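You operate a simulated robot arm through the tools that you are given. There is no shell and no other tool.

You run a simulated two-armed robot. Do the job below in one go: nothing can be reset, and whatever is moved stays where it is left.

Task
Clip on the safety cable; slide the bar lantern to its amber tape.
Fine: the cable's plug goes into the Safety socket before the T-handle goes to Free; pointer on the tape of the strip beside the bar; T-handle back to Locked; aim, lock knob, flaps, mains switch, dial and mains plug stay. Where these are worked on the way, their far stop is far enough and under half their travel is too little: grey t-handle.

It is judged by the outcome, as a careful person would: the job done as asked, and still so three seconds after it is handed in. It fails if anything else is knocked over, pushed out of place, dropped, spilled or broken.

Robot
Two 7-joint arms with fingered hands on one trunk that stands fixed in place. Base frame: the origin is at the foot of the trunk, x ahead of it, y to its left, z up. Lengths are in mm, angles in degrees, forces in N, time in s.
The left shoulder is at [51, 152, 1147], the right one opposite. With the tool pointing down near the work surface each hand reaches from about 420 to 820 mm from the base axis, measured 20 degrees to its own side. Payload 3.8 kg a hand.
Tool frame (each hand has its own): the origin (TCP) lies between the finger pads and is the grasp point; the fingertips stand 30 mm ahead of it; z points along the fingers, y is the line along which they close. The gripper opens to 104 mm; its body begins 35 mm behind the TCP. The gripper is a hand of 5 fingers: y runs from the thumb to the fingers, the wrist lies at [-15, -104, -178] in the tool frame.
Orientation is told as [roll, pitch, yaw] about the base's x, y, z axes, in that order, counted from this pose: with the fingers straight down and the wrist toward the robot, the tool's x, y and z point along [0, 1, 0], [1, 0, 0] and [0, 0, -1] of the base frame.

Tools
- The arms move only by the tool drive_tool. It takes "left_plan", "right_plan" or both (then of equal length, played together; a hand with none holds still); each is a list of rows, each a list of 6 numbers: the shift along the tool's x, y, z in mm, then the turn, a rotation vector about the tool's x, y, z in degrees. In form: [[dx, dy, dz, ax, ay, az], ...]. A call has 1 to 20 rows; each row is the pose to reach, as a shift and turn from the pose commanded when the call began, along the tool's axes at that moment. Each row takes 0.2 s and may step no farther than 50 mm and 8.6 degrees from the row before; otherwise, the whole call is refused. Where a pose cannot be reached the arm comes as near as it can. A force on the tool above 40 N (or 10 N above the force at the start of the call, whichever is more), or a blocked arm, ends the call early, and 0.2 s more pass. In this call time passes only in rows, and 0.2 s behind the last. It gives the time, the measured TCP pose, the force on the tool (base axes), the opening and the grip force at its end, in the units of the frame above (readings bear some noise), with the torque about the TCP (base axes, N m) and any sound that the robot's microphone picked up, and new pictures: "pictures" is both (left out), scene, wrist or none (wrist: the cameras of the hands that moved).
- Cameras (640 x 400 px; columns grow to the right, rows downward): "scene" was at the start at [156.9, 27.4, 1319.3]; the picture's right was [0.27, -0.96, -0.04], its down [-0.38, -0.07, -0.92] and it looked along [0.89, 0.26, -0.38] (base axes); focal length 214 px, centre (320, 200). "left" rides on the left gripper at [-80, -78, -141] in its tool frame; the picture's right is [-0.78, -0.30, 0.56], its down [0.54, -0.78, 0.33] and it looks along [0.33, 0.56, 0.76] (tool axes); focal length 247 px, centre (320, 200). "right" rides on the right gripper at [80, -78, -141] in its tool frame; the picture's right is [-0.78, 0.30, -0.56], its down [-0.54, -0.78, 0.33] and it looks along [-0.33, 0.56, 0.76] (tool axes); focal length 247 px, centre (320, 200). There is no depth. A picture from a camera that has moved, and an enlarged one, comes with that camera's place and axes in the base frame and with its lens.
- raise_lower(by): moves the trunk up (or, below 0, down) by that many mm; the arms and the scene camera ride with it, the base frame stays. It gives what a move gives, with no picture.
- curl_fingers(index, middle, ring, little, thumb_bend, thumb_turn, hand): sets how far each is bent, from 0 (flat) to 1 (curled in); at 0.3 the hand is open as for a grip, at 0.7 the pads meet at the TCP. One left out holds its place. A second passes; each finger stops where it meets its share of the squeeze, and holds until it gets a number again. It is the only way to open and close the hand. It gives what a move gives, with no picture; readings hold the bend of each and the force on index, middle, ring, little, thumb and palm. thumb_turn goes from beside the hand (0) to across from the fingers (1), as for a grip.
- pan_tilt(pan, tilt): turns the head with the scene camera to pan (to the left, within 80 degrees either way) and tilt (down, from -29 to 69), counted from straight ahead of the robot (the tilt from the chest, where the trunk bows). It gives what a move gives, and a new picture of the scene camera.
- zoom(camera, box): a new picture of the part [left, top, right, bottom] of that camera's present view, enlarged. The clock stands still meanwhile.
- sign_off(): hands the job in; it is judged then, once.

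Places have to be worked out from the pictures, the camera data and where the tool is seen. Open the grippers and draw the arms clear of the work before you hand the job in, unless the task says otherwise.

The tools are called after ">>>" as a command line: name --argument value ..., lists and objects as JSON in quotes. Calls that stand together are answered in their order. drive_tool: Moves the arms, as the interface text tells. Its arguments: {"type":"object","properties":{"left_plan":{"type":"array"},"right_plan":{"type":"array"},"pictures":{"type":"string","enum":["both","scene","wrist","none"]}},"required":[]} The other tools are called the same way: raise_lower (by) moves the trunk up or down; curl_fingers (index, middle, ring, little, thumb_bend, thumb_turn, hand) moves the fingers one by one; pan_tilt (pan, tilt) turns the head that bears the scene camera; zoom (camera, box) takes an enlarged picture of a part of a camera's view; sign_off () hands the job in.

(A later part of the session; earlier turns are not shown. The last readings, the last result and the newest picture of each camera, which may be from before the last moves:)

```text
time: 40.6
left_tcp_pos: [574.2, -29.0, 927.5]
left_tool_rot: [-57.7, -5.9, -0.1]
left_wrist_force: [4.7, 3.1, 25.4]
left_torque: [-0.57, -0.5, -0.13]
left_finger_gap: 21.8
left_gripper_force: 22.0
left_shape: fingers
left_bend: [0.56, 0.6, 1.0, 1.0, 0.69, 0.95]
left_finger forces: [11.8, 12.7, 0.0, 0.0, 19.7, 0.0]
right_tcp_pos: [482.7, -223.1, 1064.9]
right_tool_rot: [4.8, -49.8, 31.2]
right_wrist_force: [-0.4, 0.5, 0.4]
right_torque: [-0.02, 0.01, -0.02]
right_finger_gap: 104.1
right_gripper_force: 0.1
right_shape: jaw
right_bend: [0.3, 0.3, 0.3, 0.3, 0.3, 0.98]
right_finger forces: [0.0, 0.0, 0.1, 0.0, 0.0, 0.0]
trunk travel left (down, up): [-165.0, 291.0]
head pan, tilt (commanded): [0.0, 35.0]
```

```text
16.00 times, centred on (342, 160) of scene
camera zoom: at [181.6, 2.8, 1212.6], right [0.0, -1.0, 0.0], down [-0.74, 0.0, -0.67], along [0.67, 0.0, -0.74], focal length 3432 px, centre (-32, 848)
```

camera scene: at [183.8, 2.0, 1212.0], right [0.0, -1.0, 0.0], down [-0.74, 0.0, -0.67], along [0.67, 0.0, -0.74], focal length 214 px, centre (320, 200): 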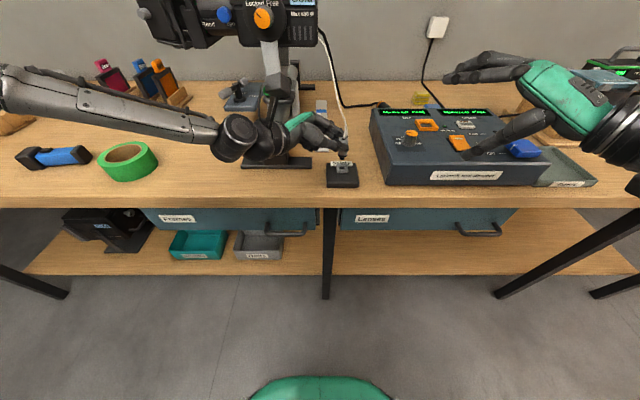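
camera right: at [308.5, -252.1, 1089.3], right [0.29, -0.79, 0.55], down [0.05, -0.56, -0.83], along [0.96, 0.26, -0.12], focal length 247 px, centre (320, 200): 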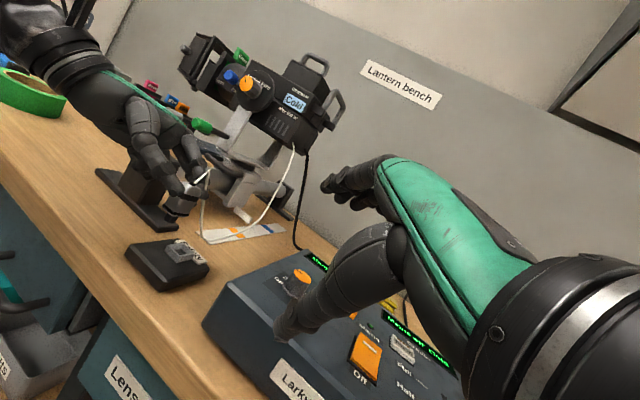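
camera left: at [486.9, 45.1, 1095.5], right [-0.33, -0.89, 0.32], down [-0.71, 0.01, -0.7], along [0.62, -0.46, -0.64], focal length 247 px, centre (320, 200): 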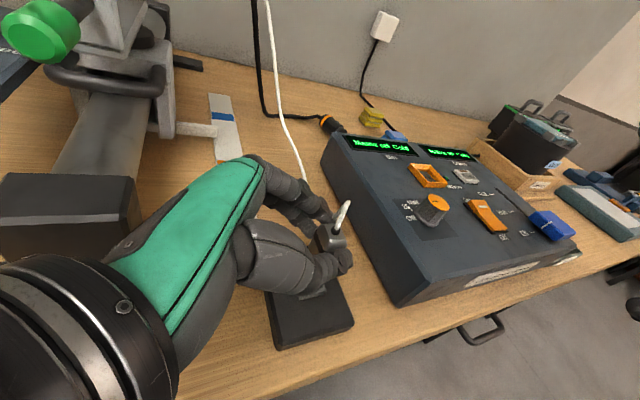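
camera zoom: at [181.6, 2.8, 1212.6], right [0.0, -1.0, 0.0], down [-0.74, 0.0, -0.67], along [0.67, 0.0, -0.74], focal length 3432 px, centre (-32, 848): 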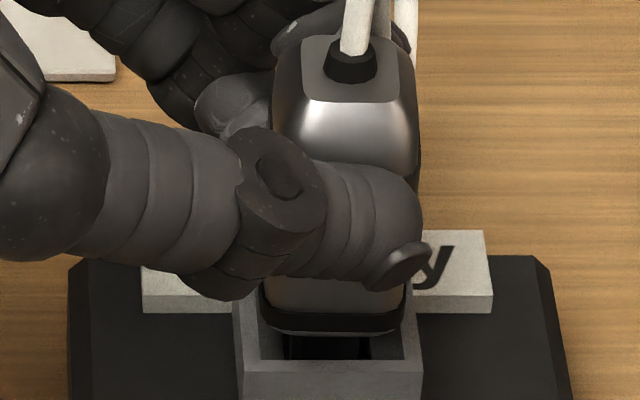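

At 25 N the plug does not go deeper, and the torque pattern fits the nose tip standing on the socket floor, so it is home. I take off the preload, then open the fingers and check that it stands.

>>> drive_tool --left_plan '[[-2.1, 0.24, -1.35, 0, 0, 0], [-4.2, 0.47, -2.7, 0, 0, 0]]' --pictures "none"

>>> curl_fingers --hand "left" --index 0.42 --middle 0.42 --thumb_bend 0.42

>>> zoom --camera "right" --box '[130, 210, 226, 280]'

>>> zoom --camera "scene" --box '[314, 140, 370, 175]'

```text
time: 41.2
left_tcp_pos: [573.3, -28.6, 926.7]
left_tool_rot: [-57.5, -5.4, -0.3]
left_wrist_force: [4.5, 1.6, 17.7]
left_torque: [-0.35, -0.39, -0.1]
left_finger_gap: 22.1
left_gripper_force: 21.7
left_shape: fingers
left_bend: [0.56, 0.59, 1.0, 1.0, 0.69, 0.95]
left_finger forces: [11.6, 12.5, 0.0, 0.0, 19.6, 0.0]
right_tcp_pos: [485.4, -221.7, 1065.0]
right_tool_rot: [4.8, -49.6, 31.1]
right_wrist_force: [0.1, -1.1, -0.3]
right_torque: [-0.02, -0.02, 0.0]
right_finger_gap: 104.1
right_gripper_force: 0.1
right_shape: jaw
right_bend: [0.3, 0.3, 0.3, 0.3, 0.3, 0.98]
right_finger forces: [0.0, 0.0, 0.0, 0.1, 0.1, 0.0]
trunk travel left (down, up): [-165.0, 291.0]
head pan, tilt (commanded): [0.0, 35.0]
```

```text
time: 42.2
left_tcp_pos: [574.9, -29.3, 926.7]
left_tool_rot: [-57.4, -5.5, -0.1]
left_wrist_force: [0.4, 0.8, 0.4]
left_torque: [0.0, 0.01, 0.03]
left_finger_gap: 72.3
left_gripper_force: 0.1
left_shape: fingers
left_bend: [0.42, 0.42, 1.0, 1.0, 0.42, 0.97]
left_finger forces: [0.0, 0.0, 0.0, 0.0, 0.1, 0.0]
right_tcp_pos: [485.1, -224.4, 1064.3]
right_tool_rot: [5.1, -49.7, 31.1]
right_wrist_force: [-0.3, 0.1, 0.3]
right_torque: [-0.02, 0.05, -0.01]
right_finger_gap: 104.1
right_gripper_force: 0.0
right_shape: jaw
right_bend: [0.3, 0.3, 0.3, 0.3, 0.3, 0.98]
right_finger forces: [0.1, 0.1, 0.0, 0.1, 0.0, 0.0]
trunk travel left (down, up): [-165.0, 291.0]
head pan, tilt (commanded): [0.0, 35.0]
```

```text
5.71 times, centred on (178, 245) of right
camera zoom: at [311.5, -249.7, 1099.2], right [0.27, -0.8, 0.54], down [0.08, -0.54, -0.84], along [0.96, 0.27, -0.09], focal length 1411 px, centre (1131, -57)
```

zoom: 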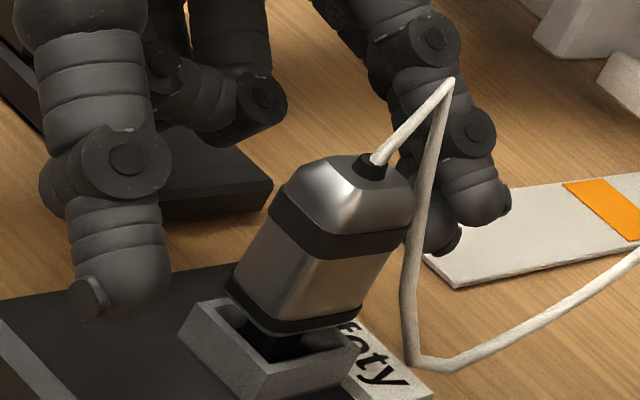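

```text
11.43 times, centred on (342, 158) of scene
camera zoom: at [183.9, 2.0, 1212.0], right [0.0, -1.0, 0.0], down [-0.74, 0.0, -0.67], along [0.67, 0.0, -0.74], focal length 2451 px, centre (69, 686)
```

zoom: 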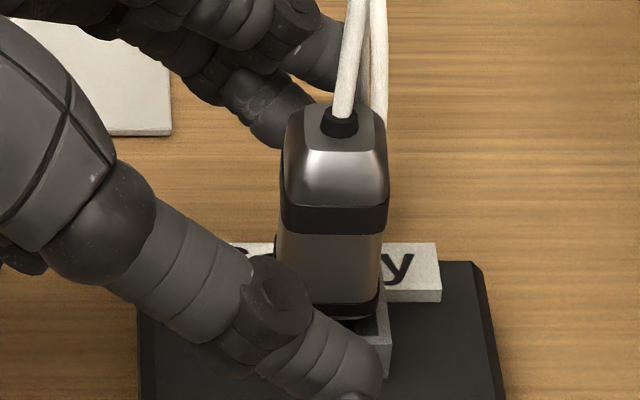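

The plug stands in the socket after release. I zoom in to check its yaw, tilt and seating now that the hand is open.

>>> zoom --camera "right" --box '[146, 230, 202, 275]'

>>> drive_tool --left_plan '[[0, 0, -15, 0, 0, 0], [0, 0, -30, 0, 0, 0], [0, 0, -45, 0, 0, 0], [0, 0, -60, 0, 0, 0], [0, 0, -80, 0, 0, 0]]' --pictures "scene"

>>> zoom --camera "scene" --box '[318, 145, 366, 175]'

>>> zoom --camera "right" --box '[138, 222, 202, 275]'

```text
8.89 times, centred on (174, 252) of right
camera zoom: at [311.5, -249.7, 1099.2], right [0.27, -0.8, 0.54], down [0.08, -0.54, -0.84], along [0.96, 0.27, -0.09], focal length 2195 px, centre (1618, -267)
```

zoom: 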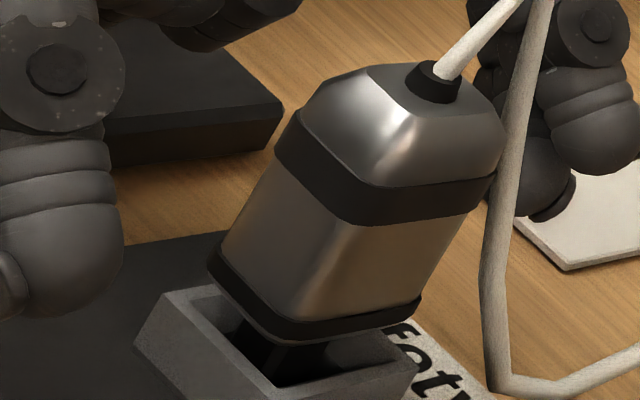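

```text
time: 43.5
left_tcp_pos: [570.1, 38.6, 971.5]
left_tool_rot: [-57.6, -5.4, -0.2]
left_wrist_force: [-0.3, -0.2, 0.2]
left_torque: [0.03, 0.02, 0.01]
left_finger_gap: 72.3
left_gripper_force: 0.1
left_shape: fingers
left_bend: [0.42, 0.42, 1.0, 1.0, 0.42, 0.97]
left_finger forces: [0.0, 0.0, 0.0, 0.1, 0.0, 0.0]
right_tcp_pos: [485.1, -223.4, 1065.3]
right_tool_rot: [4.9, -49.6, 31.2]
right_wrist_force: [-0.1, 0.4, 0.1]
right_torque: [0.02, -0.01, -0.01]
right_finger_gap: 104.1
right_gripper_force: 0.0
right_shape: jaw
right_bend: [0.3, 0.3, 0.3, 0.3, 0.3, 0.98]
right_finger forces: [0.1, 0.0, 0.0, 0.0, 0.1, 0.0]
trunk travel left (down, up): [-165.0, 291.0]
head pan, tilt (commanded): [0.0, 35.0]
camera scene: at [183.6, 2.6, 1212.1], right [0.0, -1.0, 0.0], down [-0.74, 0.0, -0.67], along [0.67, 0.0, -0.74], focal length 214 px, centre (320, 200)
```

scene: 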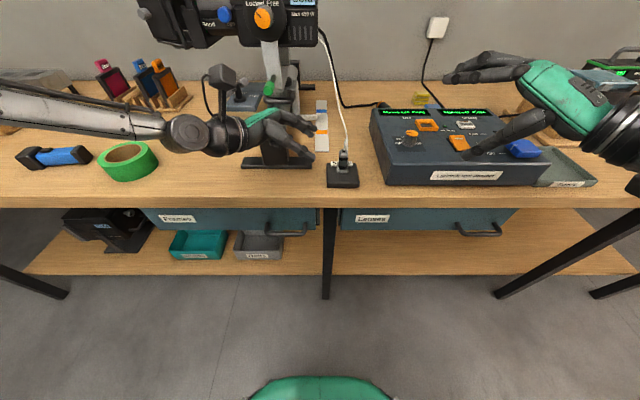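

```text
13.33 times, centred on (342, 160) of scene
camera zoom: at [183.6, 2.6, 1212.1], right [0.0, -1.0, 0.0], down [-0.74, 0.0, -0.67], along [0.67, 0.0, -0.74], focal length 2860 px, centre (27, 733)
```

zoom: 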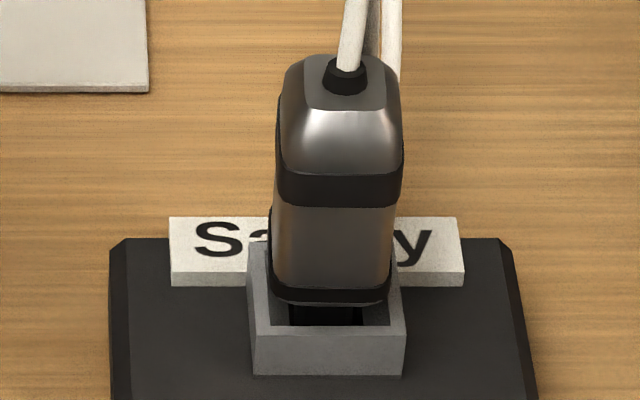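

```text
7.55 times, centred on (170, 248) of right
camera zoom: at [311.2, -249.2, 1099.5], right [0.27, -0.8, 0.54], down [0.08, -0.54, -0.84], along [0.96, 0.27, -0.09], focal length 1864 px, centre (1452, -166)
```

zoom: 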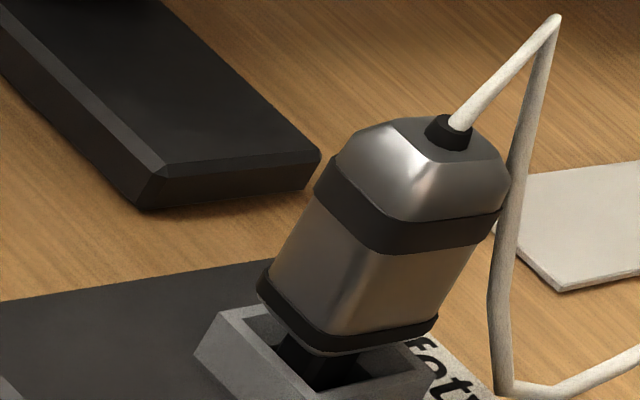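

The plug stands upright in the socket, clear of the hand. Now I withdraw the left hand up and back, returning it to fingers-down, to look at the T-handle.

>>> drive_tool --left_plan '[[-8.8, -12.2, -27.9, 0.71, 8.21, -0.4], [-17.6, -24.4, -55.9, 1.41, 16.42, -0.8], [-26.4, -36.6, -83.8, 2.12, 24.63, -1.2], [-35.2, -48.9, -111.8, 2.83, 32.83, -1.59], [-44, -61.1, -139.7, 3.54, 41.04, -1.99], [-52.8, -73.3, -167.7, 4.24, 49.25, -2.39], [-61.6, -85.5, -195.6, 4.95, 57.46, -2.79]]' --pictures "none"

>>> curl_fingers --hand "left" --index 0.3 --middle 0.3 --ring 0.3 --little 0.3 --thumb_bend 0.3

>>> pan_tilt --pan 12 --tilt 20

>>> zoom --camera "left" --box '[0, 0, 640, 400]'

```text
time: 45.0
left_tcp_pos: [469.1, 170.1, 1120.9]
left_tool_rot: [0.2, 0.0, -0.1]
left_wrist_force: [-0.4, 0.5, 0.0]
left_torque: [0.01, -0.06, 0.01]
left_finger_gap: 72.8
left_gripper_force: 0.1
left_shape: fingers
left_bend: [0.42, 0.42, 1.0, 1.0, 0.42, 0.97]
left_finger forces: [0.0, 0.0, 0.1, 0.0, 0.1, 0.0]
right_tcp_pos: [484.3, -223.7, 1064.0]
right_tool_rot: [5.0, -49.6, 31.2]
right_wrist_force: [-0.1, -0.6, -0.3]
right_torque: [0.0, 0.0, -0.01]
right_finger_gap: 103.9
right_gripper_force: 0.1
right_shape: jaw
right_bend: [0.3, 0.3, 0.3, 0.3, 0.3, 0.98]
right_finger forces: [0.1, 0.0, 0.1, 0.0, 0.1, 0.0]
trunk travel left (down, up): [-165.0, 291.0]
head pan, tilt (commanded): [0.0, 35.0]
```

```text
time: 46.0
left_tcp_pos: [470.6, 169.7, 1121.0]
left_tool_rot: [0.0, 0.0, -0.1]
left_wrist_force: [-1.0, -0.1, -0.1]
left_torque: [-0.02, 0.01, 0.0]
left_finger_gap: 102.5
left_gripper_force: 0.0
left_shape: fingers
left_bend: [0.3, 0.3, 0.3, 0.3, 0.3, 0.97]
left_finger forces: [0.0, 0.0, 0.0, 0.0, 0.1, 0.0]
right_tcp_pos: [485.3, -222.7, 1065.2]
right_tool_rot: [5.0, -49.6, 31.1]
right_wrist_force: [-0.3, 0.2, -0.1]
right_torque: [0.02, 0.0, -0.02]
right_finger_gap: 104.0
right_gripper_force: 0.0
right_shape: jaw
right_bend: [0.3, 0.3, 0.3, 0.3, 0.3, 0.98]
right_finger forces: [0.0, 0.1, 0.0, 0.0, 0.0, 0.0]
trunk travel left (down, up): [-165.0, 291.0]
head pan, tilt (commanded): [0.0, 35.0]
```

```text
time: 46.8
left_tcp_pos: [471.0, 169.1, 1120.7]
left_tool_rot: [0.0, 0.0, -0.2]
left_wrist_force: [0.2, 0.1, -0.5]
left_torque: [0.01, 0.03, 0.02]
left_finger_gap: 102.8
left_gripper_force: 0.1
left_shape: fingers
left_bend: [0.3, 0.3, 0.3, 0.3, 0.3, 0.97]
left_finger forces: [0.1, 0.1, 0.0, 0.0, 0.1, 0.0]
right_tcp_pos: [486.8, -223.1, 1064.0]
right_tool_rot: [4.9, -49.7, 31.1]
right_wrist_force: [-0.6, -0.2, 1.2]
right_torque: [0.01, 0.0, 0.0]
right_finger_gap: 104.2
right_gripper_force: 0.0
right_shape: jaw
right_bend: [0.3, 0.3, 0.3, 0.3, 0.3, 0.98]
right_finger forces: [0.1, 0.0, 0.0, 0.0, 0.1, 0.1]
trunk travel left (down, up): [-165.0, 291.0]
head pan, tilt (commanded): [12.0, 20.0]
camera scene: at [192.2, 21.4, 1234.5], right [0.2, -0.98, -0.05], down [-0.53, -0.07, -0.84], along [0.82, 0.19, -0.54], focal length 214 px, centre (320, 200)
```

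scene: 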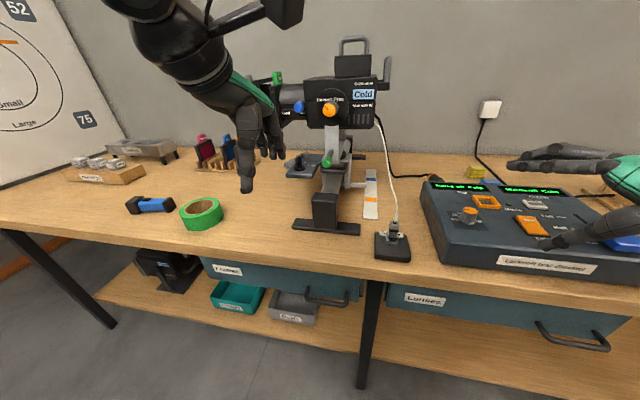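

```text
1.00 times, centred on (320, 200) of left (not enlarged: the box is as wide or as high as the picture)
camera zoom: at [393.0, 89.4, 1262.0], right [-0.3, -0.78, -0.56], down [-0.78, 0.54, -0.33], along [0.56, 0.33, -0.76], focal length 247 px, centre (320, 200)
```

zoom: 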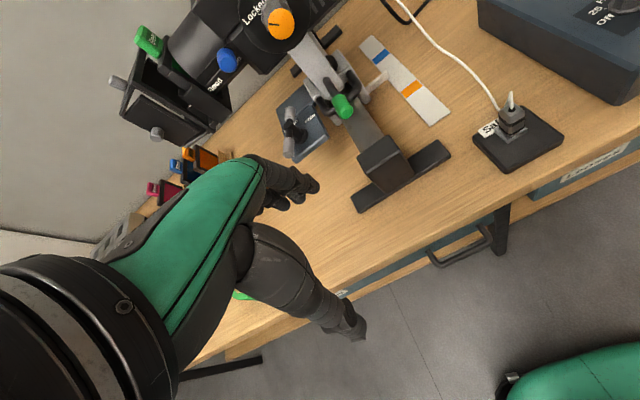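

The plug stays put in the Safety socket. I zoom on the T-handle plate from the left, right and scene cameras.

>>> zoom --camera "left" --box '[266, 75, 362, 165]'

>>> zoom --camera "scene" --box '[276, 140, 356, 190]'

>>> zoom --camera "right" --box '[60, 80, 300, 280]'

```text
4.44 times, centred on (314, 120) of left
camera zoom: at [393.0, 89.4, 1262.0], right [-0.3, -0.78, -0.56], down [-0.78, 0.54, -0.33], along [0.56, 0.33, -0.76], focal length 1098 px, centre (347, 556)
```

zoom: 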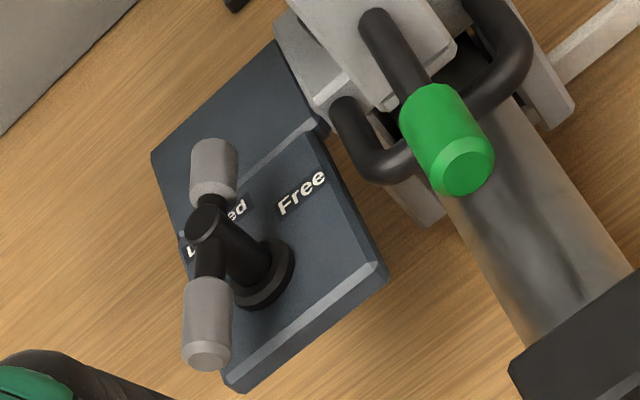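

```text
8.00 times, centred on (316, 165) of scene
camera zoom: at [192.2, 21.4, 1234.5], right [0.2, -0.98, -0.05], down [-0.53, -0.07, -0.84], along [0.82, 0.19, -0.54], focal length 1716 px, centre (352, 480)
```

zoom: 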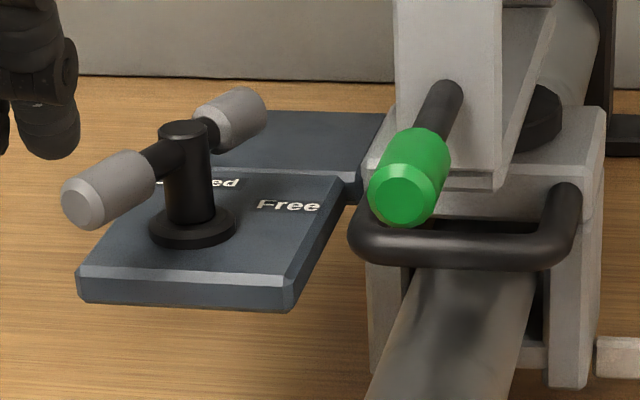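

```text
2.00 times, centred on (180, 180) of right
camera zoom: at [311.5, -249.7, 1099.2], right [0.27, -0.8, 0.54], down [0.08, -0.54, -0.84], along [0.96, 0.27, -0.09], focal length 494 px, centre (600, 240)
```

zoom: 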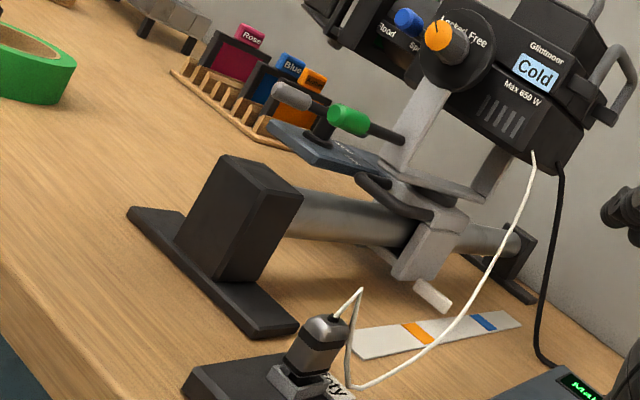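

The T-handle sits on a plate fixed to the carriage: post ≈ (733,200), bar ≈ z 1013 running from (686,221) to (778,184), "Locked" left and "Free" right, so it should turn clockwise to Free. I'll use a single extended index finger as a peg; I shape the hand and move in front of the handle with the fingers tilted forward.

>>> curl_fingers --hand "left" --index 0.45 --middle 1 --ring 1 --little 1

>>> drive_tool --left_plan '[[5.5, 21.7, 10, -7.5, 0, 0], [11, 43.3, 20, -15, 0, 0], [16.5, 65, 35, -22.5, 0, 0], [22, 86.7, 50, -30, 0, 0], [27.5, 108.3, 65, -37.5, 0, 0], [33, 125, 80, -45, 0, 0]]' --pictures "both"

>>> zoom --camera "left" --box '[200, 60, 440, 260]'

>>> zoom --camera "scene" --box '[236, 110, 396, 210]'

```text
time: 47.8
left_tcp_pos: [470.7, 169.5, 1119.6]
left_tool_rot: [0.1, 0.0, -0.1]
left_wrist_force: [-0.5, 0.1, -0.6]
left_torque: [-0.03, 0.0, 0.01]
left_finger_gap: 84.2
left_gripper_force: 0.2
left_shape: fingers
left_bend: [0.45, 1.0, 1.0, 1.0, 0.3, 0.97]
left_finger forces: [0.1, 0.0, 0.0, 0.0, 0.0, 0.1]
right_tcp_pos: [485.9, -223.0, 1066.0]
right_tool_rot: [5.0, -49.6, 31.1]
right_wrist_force: [-0.7, 0.2, -0.2]
right_torque: [0.0, 0.03, -0.02]
right_finger_gap: 103.9
right_gripper_force: 0.0
right_shape: jaw
right_bend: [0.3, 0.3, 0.3, 0.3, 0.3, 0.98]
right_finger forces: [0.1, 0.0, 0.0, 0.1, 0.0, 0.0]
trunk travel left (down, up): [-165.0, 291.0]
head pan, tilt (commanded): [12.0, 20.0]
```

```text
time: 49.2
left_tcp_pos: [596.0, 202.5, 1038.2]
left_tool_rot: [-0.2, -45.0, 0.0]
left_wrist_force: [0.7, 0.4, -0.6]
left_torque: [-0.03, 0.0, -0.02]
left_finger_gap: 84.2
left_gripper_force: 0.0
left_shape: fingers
left_bend: [0.45, 1.0, 1.0, 1.0, 0.3, 0.97]
left_finger forces: [0.1, 0.1, 0.0, 0.0, 0.0, 0.1]
right_tcp_pos: [486.3, -222.8, 1063.7]
right_tool_rot: [5.1, -49.5, 31.2]
right_wrist_force: [0.4, -0.1, 0.0]
right_torque: [0.0, 0.01, 0.04]
right_finger_gap: 103.8
right_gripper_force: 0.0
right_shape: jaw
right_bend: [0.3, 0.3, 0.3, 0.3, 0.3, 0.98]
right_finger forces: [0.1, 0.0, 0.1, 0.0, 0.0, 0.0]
trunk travel left (down, up): [-165.0, 291.0]
head pan, tilt (commanded): [12.0, 20.0]
camera scene: at [192.9, 22.1, 1234.4], right [0.2, -0.98, -0.05], down [-0.53, -0.07, -0.84], along [0.82, 0.2, -0.54], focal length 214 px, centre (320, 200)
camera left: at [440.8, 122.0, 1083.3], right [0.18, -0.78, -0.6], down [-0.31, 0.53, -0.79], along [0.93, 0.33, -0.15], focal length 247 px, centre (320, 200)
```

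scene: 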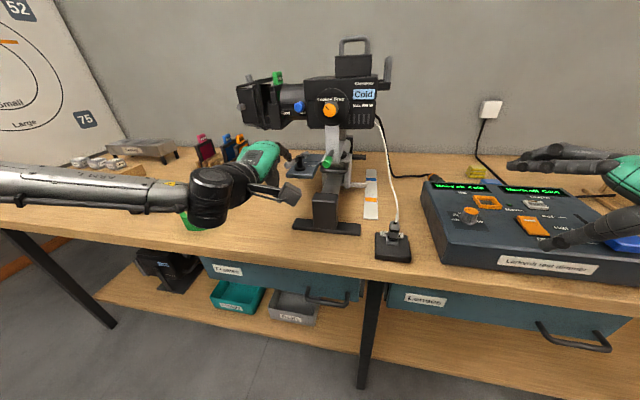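
left: 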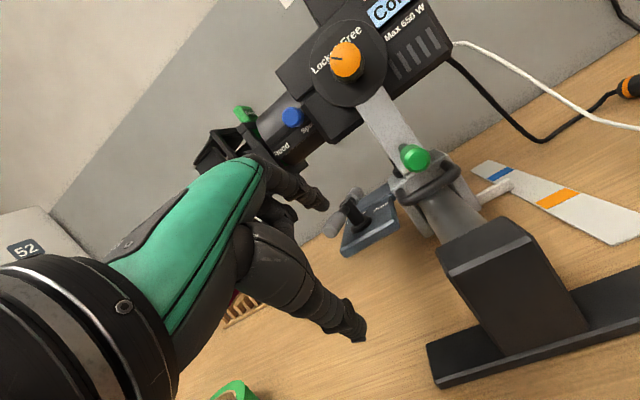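

```text
2.00 times, centred on (320, 160) of left
camera zoom: at [440.8, 122.0, 1083.3], right [0.18, -0.78, -0.6], down [-0.31, 0.53, -0.79], along [0.93, 0.33, -0.15], focal length 494 px, centre (320, 280)
```

zoom: 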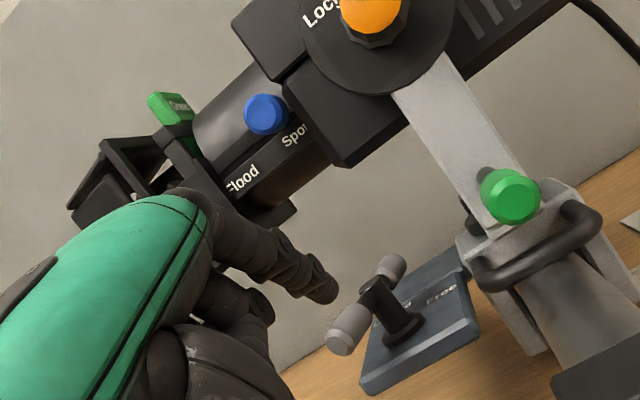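

```text
4.00 times, centred on (316, 160) of scene
camera zoom: at [192.9, 22.1, 1234.4], right [0.2, -0.98, -0.05], down [-0.53, -0.07, -0.84], along [0.82, 0.2, -0.54], focal length 858 px, centre (336, 360)
```

zoom: 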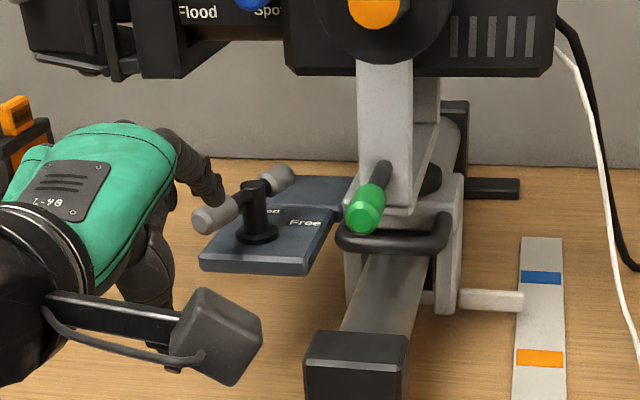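

I can see the index finger and T-handle together now. I zoom the right camera on the T-handle for a better-conditioned fix.

>>> zoom --camera "right" --box '[170, 105, 266, 165]'

>>> zoom --camera "left" --box '[296, 160, 456, 260]'

```text
6.67 times, centred on (218, 135) of right
camera zoom: at [312.3, -249.1, 1099.1], right [0.27, -0.8, 0.54], down [0.07, -0.54, -0.84], along [0.96, 0.27, -0.09], focal length 1646 px, centre (1000, 633)
```

zoom: 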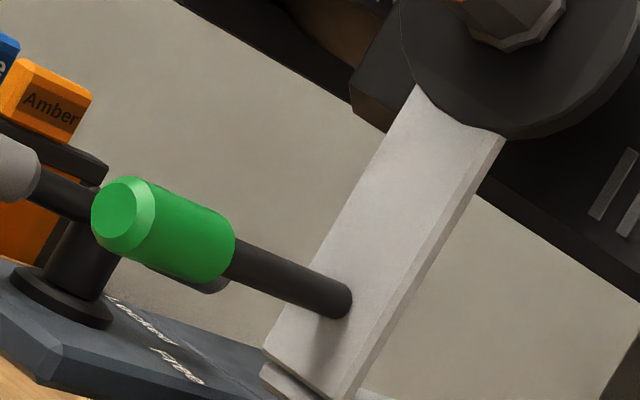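

```text
4.00 times, centred on (376, 210) of left
camera zoom: at [440.8, 122.0, 1083.3], right [0.18, -0.78, -0.6], down [-0.31, 0.53, -0.79], along [0.93, 0.33, -0.15], focal length 988 px, centre (96, 160)
```

zoom: 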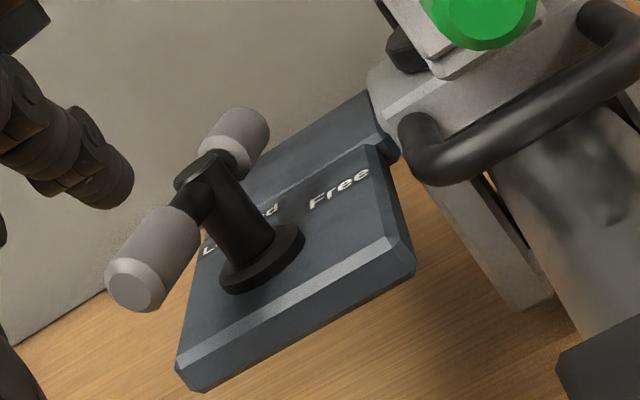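

Now the geometry is consistent: post axis ≈ (742,205), bar at z ≈ 1006 and −23°, plate top ≈ z 976. I bring the index finger down on the right-hand side of the near grip, leaving a ~10 mm gap.

>>> drive_tool --left_plan '[[-2, 1.2, 25, 0, 0, 0], [-4, 2.5, 50, 0, 0, 0], [-5.5, 3.7, 73, 0, 0, 0]]' --pictures "both"

>>> zoom --camera "left" --box '[256, 120, 456, 260]'

>>> zoom --camera "scene" --box '[256, 130, 376, 205]'

>>> zoom --camera "right" --box '[130, 95, 258, 175]'

```text
time: 50.0
left_tcp_pos: [648.4, 196.6, 989.0]
left_tool_rot: [0.1, -45.0, -0.2]
left_wrist_force: [-0.4, 0.3, -0.4]
left_torque: [0.02, -0.04, 0.0]
left_finger_gap: 83.9
left_gripper_force: 0.0
left_shape: fingers
left_bend: [0.45, 1.0, 1.0, 1.0, 0.3, 0.97]
left_finger forces: [0.0, 0.0, 0.1, 0.0, 0.1, 0.0]
right_tcp_pos: [486.8, -223.2, 1064.1]
right_tool_rot: [5.0, -49.4, 31.1]
right_wrist_force: [0.3, 0.8, 0.4]
right_torque: [0.01, 0.0, 0.01]
right_finger_gap: 104.1
right_gripper_force: 0.1
right_shape: jaw
right_bend: [0.3, 0.3, 0.3, 0.3, 0.3, 0.98]
right_finger forces: [0.0, 0.0, 0.1, 0.0, 0.0, 0.0]
trunk travel left (down, up): [-165.0, 291.0]
head pan, tilt (commanded): [12.0, 20.0]
camera scene: at [192.7, 21.3, 1234.5], right [0.2, -0.98, -0.05], down [-0.53, -0.07, -0.84], along [0.82, 0.2, -0.54], focal length 214 px, centre (320, 200)
camera left: at [493.6, 116.8, 1035.1], right [0.18, -0.78, -0.6], down [-0.31, 0.54, -0.78], along [0.93, 0.33, -0.15], focal length 247 px, centre (320, 200)
```

scene: 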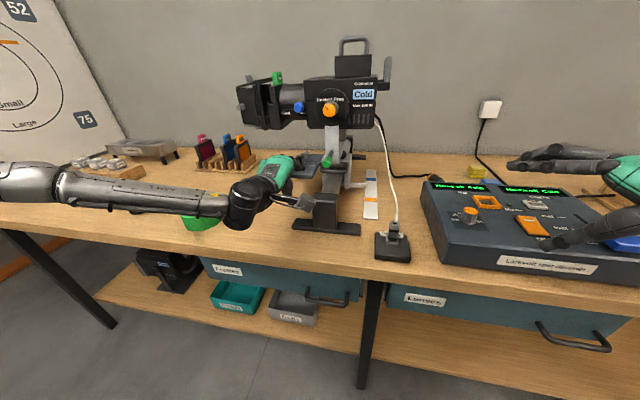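
left: 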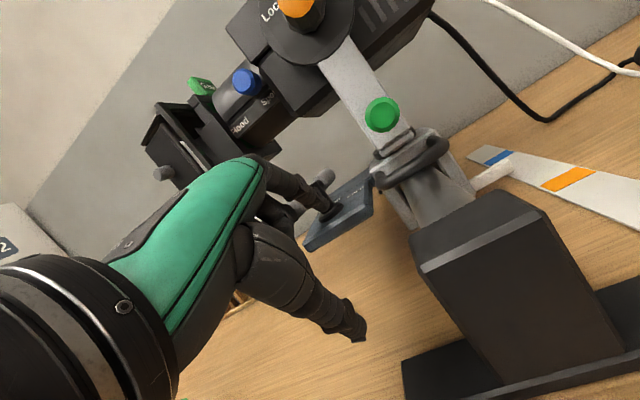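

```text
2.86 times, centred on (356, 190) of left
camera zoom: at [493.6, 116.8, 1035.1], right [0.18, -0.78, -0.6], down [-0.31, 0.54, -0.78], along [0.93, 0.33, -0.15], focal length 706 px, centre (217, 229)
```

zoom: 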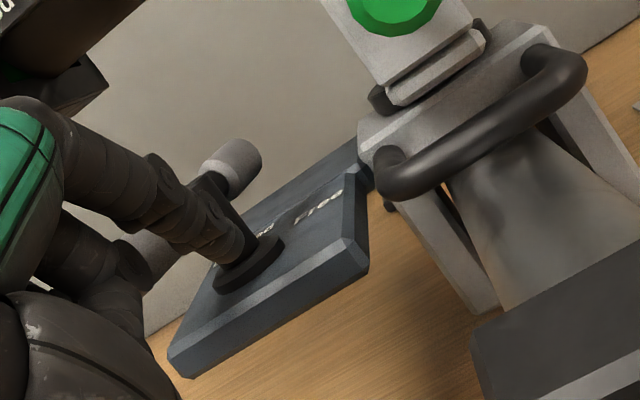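

```text
5.33 times, centred on (316, 168) of scene
camera zoom: at [192.7, 21.3, 1234.5], right [0.2, -0.98, -0.05], down [-0.53, -0.07, -0.84], along [0.82, 0.2, -0.54], focal length 1144 px, centre (341, 373)
```

zoom: 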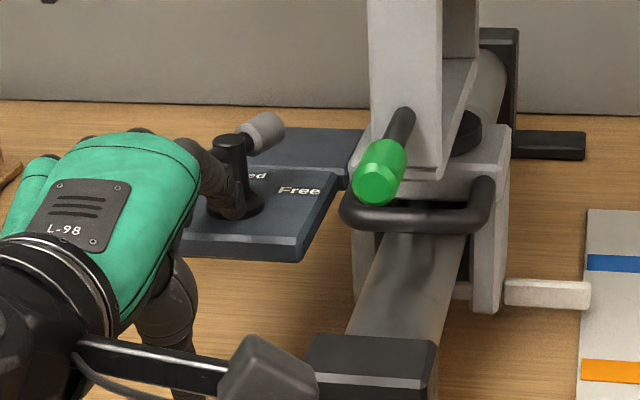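

```text
5.00 times, centred on (194, 135) of right
camera zoom: at [312.1, -249.8, 1099.0], right [0.27, -0.8, 0.54], down [0.07, -0.54, -0.84], along [0.96, 0.27, -0.09], focal length 1235 px, centre (950, 525)
```

zoom: 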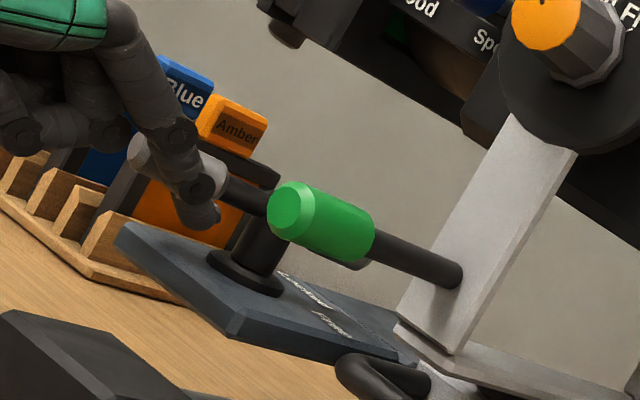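

The right camera shows the index finger standing beside the near grip as planned. I push it left along the arc, ~22° first, watching the force.

>>> drive_tool --left_plan '[[6, 0.5, 0.5, 0, 0, 0], [12, 1.2, 1.2, 0, 0, 0], [18, 1.8, 1.8, 0, 0, 0], [24, 2.3, 2.3, 0, 0, 0], [30, 2.9, 2.9, 0, 0, 0]]' --pictures "none"

>>> zoom --camera "right" --box '[130, 95, 258, 175]'

>>> zoom --camera "scene" --box '[256, 130, 376, 205]'

```text
time: 51.2
left_tcp_pos: [652.2, 226.9, 988.6]
left_tool_rot: [0.1, -45.0, 0.0]
left_wrist_force: [-0.4, -1.7, -0.8]
left_torque: [0.0, 0.03, -0.07]
left_finger_gap: 83.6
left_gripper_force: 0.5
left_shape: fingers
left_bend: [0.45, 1.0, 1.0, 1.0, 0.3, 0.97]
left_finger forces: [1.0, 0.0, 0.1, 0.0, 0.1, 0.1]
right_tcp_pos: [485.3, -222.9, 1064.9]
right_tool_rot: [5.0, -49.5, 31.2]
right_wrist_force: [0.5, 0.0, 0.3]
right_torque: [-0.01, 0.01, 0.03]
right_finger_gap: 104.2
right_gripper_force: 0.1
right_shape: jaw
right_bend: [0.3, 0.3, 0.3, 0.3, 0.3, 0.98]
right_finger forces: [0.0, 0.0, 0.0, 0.0, 0.1, 0.1]
trunk travel left (down, up): [-165.0, 291.0]
head pan, tilt (commanded): [12.0, 20.0]
```

```text
5.00 times, centred on (194, 135) of right
camera zoom: at [311.6, -249.4, 1099.3], right [0.27, -0.8, 0.54], down [0.08, -0.54, -0.84], along [0.96, 0.27, -0.09], focal length 1235 px, centre (950, 525)
```

zoom: 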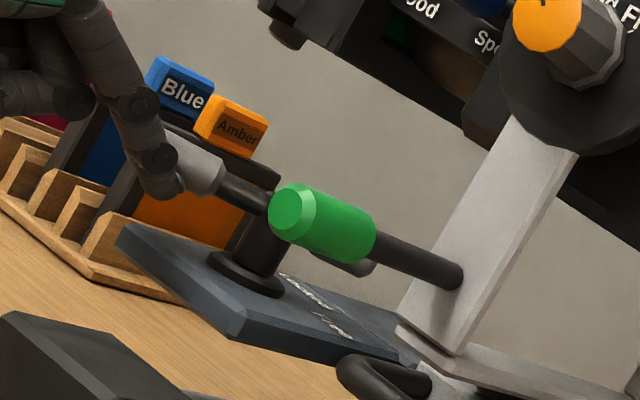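

```text
5.33 times, centred on (316, 168) of scene
camera zoom: at [192.2, 21.7, 1234.6], right [0.2, -0.98, -0.05], down [-0.53, -0.07, -0.84], along [0.82, 0.2, -0.54], focal length 1144 px, centre (341, 373)
```

zoom: 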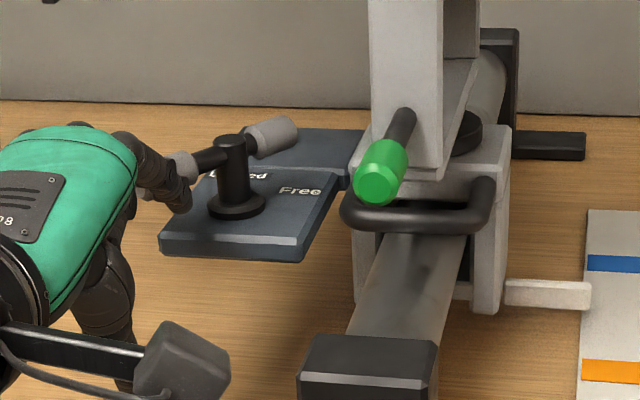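

The handle turns clockwise easily (under 2 N). I carry on along the arc toward the far stop.

>>> drive_tool --left_plan '[[5, 1.9, 1.9, 0, 0, 0], [10, 3.9, 3.9, 0, 0, 0], [15, 6.5, 6.5, 0, 0, 0], [19, 9.2, 9.2, 0, 0, 0], [23, 13.4, 13.4, 0, 0, 0], [26, 17, 17, 0, 0, 0]]' --pictures "none"

>>> zoom --camera "right" --box '[130, 95, 258, 175]'

>>> zoom --camera "scene" --box '[256, 130, 376, 205]'

```text
time: 52.6
left_tcp_pos: [678.8, 253.2, 990.3]
left_tool_rot: [0.2, -45.2, -0.1]
left_wrist_force: [-0.6, 0.1, -0.7]
left_torque: [0.03, 0.0, -0.02]
left_finger_gap: 83.7
left_gripper_force: 0.0
left_shape: fingers
left_bend: [0.45, 1.0, 1.0, 1.0, 0.3, 0.97]
left_finger forces: [0.1, 0.1, 0.0, 0.0, 0.0, 0.1]
right_tcp_pos: [486.0, -222.6, 1063.8]
right_tool_rot: [4.9, -49.6, 31.2]
right_wrist_force: [-0.7, 0.4, 0.2]
right_torque: [0.0, -0.02, -0.01]
right_finger_gap: 103.9
right_gripper_force: 0.1
right_shape: jaw
right_bend: [0.3, 0.3, 0.3, 0.3, 0.3, 0.98]
right_finger forces: [0.0, 0.1, 0.0, 0.0, 0.0, 0.0]
trunk travel left (down, up): [-165.0, 291.0]
head pan, tilt (commanded): [12.0, 20.0]
```

```text
5.00 times, centred on (194, 135) of right
camera zoom: at [311.7, -249.6, 1099.2], right [0.27, -0.8, 0.54], down [0.08, -0.54, -0.84], along [0.96, 0.27, -0.09], focal length 1235 px, centre (950, 525)
```

zoom: 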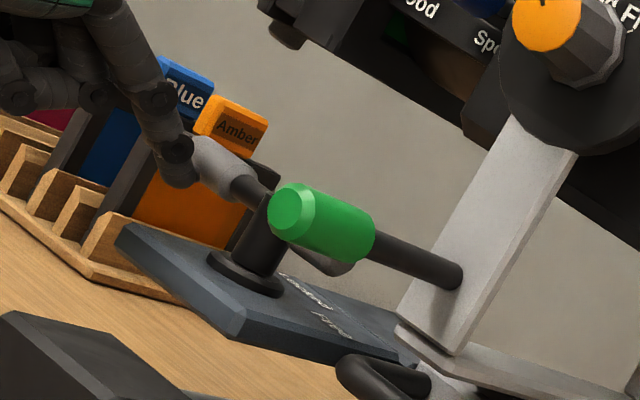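

```text
5.33 times, centred on (316, 168) of scene
camera zoom: at [192.3, 21.5, 1234.6], right [0.2, -0.98, -0.05], down [-0.53, -0.07, -0.84], along [0.82, 0.2, -0.54], focal length 1144 px, centre (341, 373)
```

zoom: 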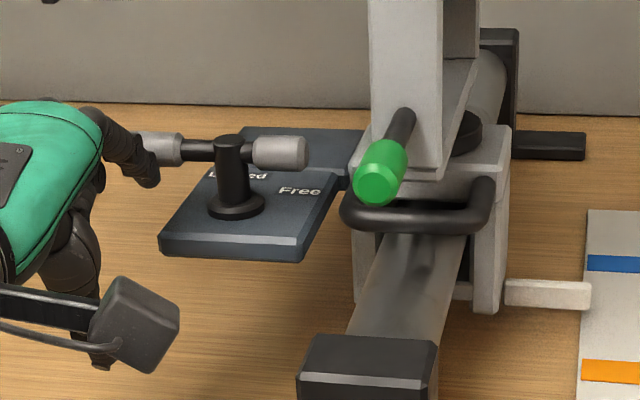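

The bar is now about crosswise (turned ~65°) with no load. I push on to find the far stop.

>>> drive_tool --left_plan '[[1.5, 2.8, 2.8, 0, 0, 0], [2.5, 5.7, 5.7, 0, 0, 0], [3, 8.5, 8.5, 0, 0, 0], [3, 11.3, 11.3, 0, 0, 0]]' --pictures "none"

>>> zoom --camera "right" --box '[130, 95, 258, 175]'

>>> zoom --camera "scene" --box '[256, 130, 376, 205]'

```text
time: 53.6
left_tcp_pos: [694.7, 254.8, 990.3]
left_tool_rot: [0.2, -45.0, -0.2]
left_wrist_force: [-3.2, 0.7, -2.8]
left_torque: [0.02, 0.1, -0.01]
left_finger_gap: 76.7
left_gripper_force: 2.7
left_shape: fingers
left_bend: [0.5, 1.0, 1.0, 1.0, 0.3, 0.97]
left_finger forces: [5.0, 0.0, 0.1, 0.0, 0.0, 0.0]
right_tcp_pos: [484.7, -224.7, 1064.2]
right_tool_rot: [5.0, -49.4, 31.1]
right_wrist_force: [-0.3, -0.1, -0.3]
right_torque: [0.0, -0.01, 0.0]
right_finger_gap: 103.8
right_gripper_force: 0.0
right_shape: jaw
right_bend: [0.3, 0.3, 0.3, 0.3, 0.3, 0.98]
right_finger forces: [0.0, 0.1, 0.0, 0.0, 0.0, 0.0]
trunk travel left (down, up): [-165.0, 291.0]
head pan, tilt (commanded): [12.0, 20.0]
```

```text
5.00 times, centred on (194, 135) of right
camera zoom: at [311.6, -249.6, 1099.2], right [0.27, -0.8, 0.54], down [0.08, -0.54, -0.84], along [0.96, 0.27, -0.09], focal length 1235 px, centre (950, 525)
```

zoom: 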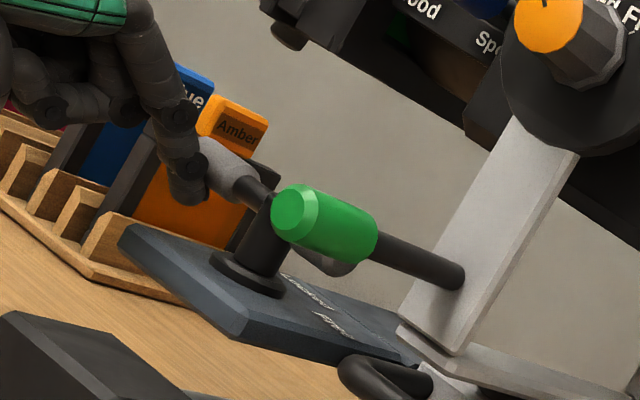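

```text
5.33 times, centred on (316, 168) of scene
camera zoom: at [192.2, 21.6, 1234.5], right [0.2, -0.98, -0.05], down [-0.53, -0.07, -0.84], along [0.82, 0.2, -0.54], focal length 1144 px, centre (341, 373)
```

zoom: 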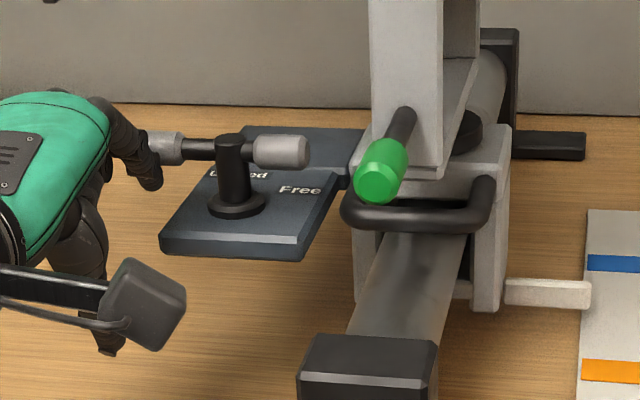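

The index finger now meets a firm stop (finger pushed back to 0.50) with the bar crosswise: the handle is at its Free stop. To slide the carriage without turning the handle back, I'll pinch the plate's front edge (index and middle on top, thumb below); first I back off and tilt the hand further.

>>> drive_tool --left_plan '[[-1, -11, -11, 0, 0, 0], [-3, -22, -22, 0, 0, 0], [-5, -34, -34, 0, 0, 0]]' --pictures "none"

>>> drive_tool --left_plan '[[-14, -5, 2, -6.25, 0, 0], [-28, -10, 4, -12.5, 0, 0], [-42, -15, 6, -18.75, 0, 0], [-50, -20, 6, -25, 0, 0]]' --pictures "none"

>>> curl_fingers --hand "left" --index 0.47 --middle 0.47

>>> zoom --camera "right" --box '[60, 80, 300, 280]'

>>> zoom --camera "left" --box '[0, 0, 640, 400]'

>>> zoom --camera "scene" --box '[216, 110, 376, 210]'

```text
time: 54.4
left_tcp_pos: [645.1, 250.7, 988.9]
left_tool_rot: [0.2, -45.1, -0.2]
left_wrist_force: [-0.7, -0.1, -0.6]
left_torque: [0.0, 0.04, 0.03]
left_finger_gap: 83.8
left_gripper_force: 0.0
left_shape: fingers
left_bend: [0.45, 1.0, 1.0, 1.0, 0.3, 0.97]
left_finger forces: [0.1, 0.0, 0.1, 0.1, 0.1, 0.0]
right_tcp_pos: [485.4, -223.5, 1064.8]
right_tool_rot: [5.0, -49.6, 31.2]
right_wrist_force: [0.8, -0.3, 1.0]
right_torque: [0.02, 0.02, -0.01]
right_finger_gap: 104.2
right_gripper_force: 0.0
right_shape: jaw
right_bend: [0.3, 0.3, 0.3, 0.3, 0.3, 0.98]
right_finger forces: [0.0, 0.1, 0.0, 0.0, 0.0, 0.1]
trunk travel left (down, up): [-165.0, 291.0]
head pan, tilt (commanded): [12.0, 20.0]
```

```text
time: 55.4
left_tcp_pos: [635.1, 201.0, 971.6]
left_tool_rot: [0.0, -70.1, -0.2]
left_wrist_force: [-0.4, -0.5, 0.4]
left_torque: [-0.01, 0.01, 0.0]
left_finger_gap: 83.8
left_gripper_force: 0.1
left_shape: fingers
left_bend: [0.45, 1.0, 1.0, 1.0, 0.3, 0.97]
left_finger forces: [0.0, 0.0, 0.0, 0.1, 0.1, 0.0]
right_tcp_pos: [487.4, -222.6, 1063.5]
right_tool_rot: [5.0, -49.5, 31.1]
right_wrist_force: [0.5, 0.0, 0.2]
right_torque: [-0.01, 0.01, 0.01]
right_finger_gap: 103.9
right_gripper_force: 0.0
right_shape: jaw
right_bend: [0.3, 0.3, 0.3, 0.3, 0.3, 0.98]
right_finger forces: [0.0, 0.0, 0.0, 0.0, 0.0, 0.0]
trunk travel left (down, up): [-165.0, 291.0]
head pan, tilt (commanded): [12.0, 20.0]
```

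```text
time: 56.4
left_tcp_pos: [634.6, 202.2, 972.5]
left_tool_rot: [0.1, -70.0, -0.3]
left_wrist_force: [0.2, -0.2, 0.9]
left_torque: [-0.01, -0.03, 0.0]
left_finger_gap: 81.8
left_gripper_force: 0.1
left_shape: fingers
left_bend: [0.47, 0.47, 1.0, 1.0, 0.3, 0.97]
left_finger forces: [0.0, 0.0, 0.0, 0.0, 0.0, 0.0]
right_tcp_pos: [484.5, -222.6, 1064.3]
right_tool_rot: [5.0, -49.6, 31.1]
right_wrist_force: [-0.4, -0.4, 0.3]
right_torque: [-0.04, 0.02, 0.01]
right_finger_gap: 103.8
right_gripper_force: 0.2
right_shape: jaw
right_bend: [0.3, 0.3, 0.3, 0.3, 0.3, 0.98]
right_finger forces: [0.0, 0.0, 0.1, 0.0, 0.0, 0.0]
trunk travel left (down, up): [-165.0, 291.0]
head pan, tilt (commanded): [12.0, 20.0]
```

```text
2.00 times, centred on (180, 180) of right
camera zoom: at [311.6, -249.7, 1099.2], right [0.27, -0.8, 0.54], down [0.08, -0.54, -0.84], along [0.96, 0.27, -0.09], focal length 494 px, centre (600, 240)
```

zoom: 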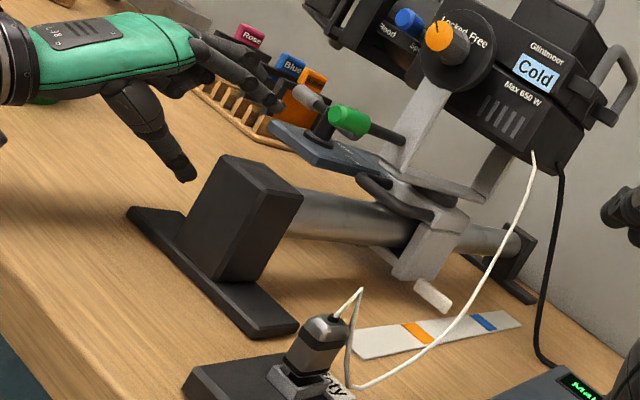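

```text
1.00 times, centred on (320, 200) of left (not enlarged: the box is as wide or as high as the picture)
camera zoom: at [475.8, 121.4, 948.6], right [0.42, -0.78, -0.47], down [0.05, 0.54, -0.84], along [0.91, 0.33, 0.26], focal length 247 px, centre (320, 200)
```

zoom: 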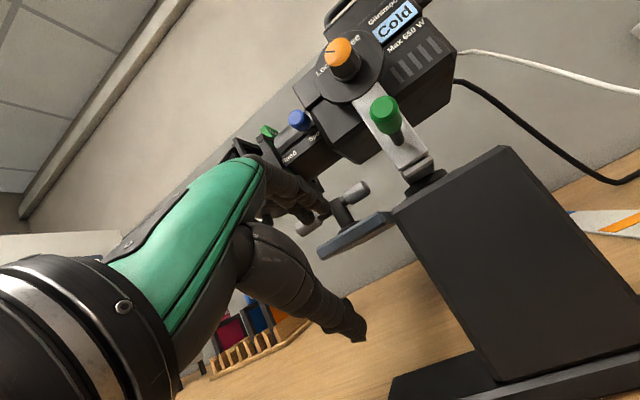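

```text
4.00 times, centred on (296, 160) of scene
camera zoom: at [192.2, 21.4, 1234.6], right [0.2, -0.98, -0.05], down [-0.53, -0.07, -0.84], along [0.82, 0.2, -0.54], focal length 858 px, centre (416, 360)
```

zoom: 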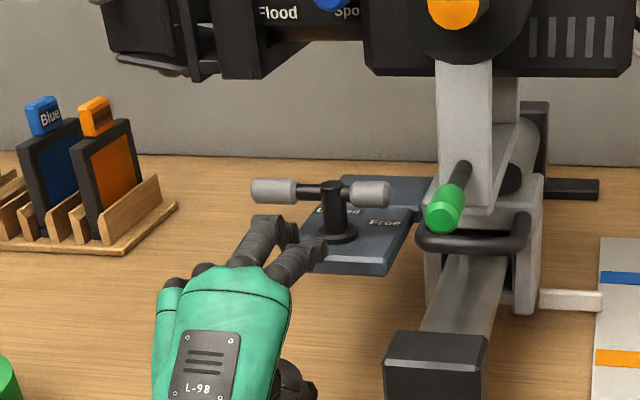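

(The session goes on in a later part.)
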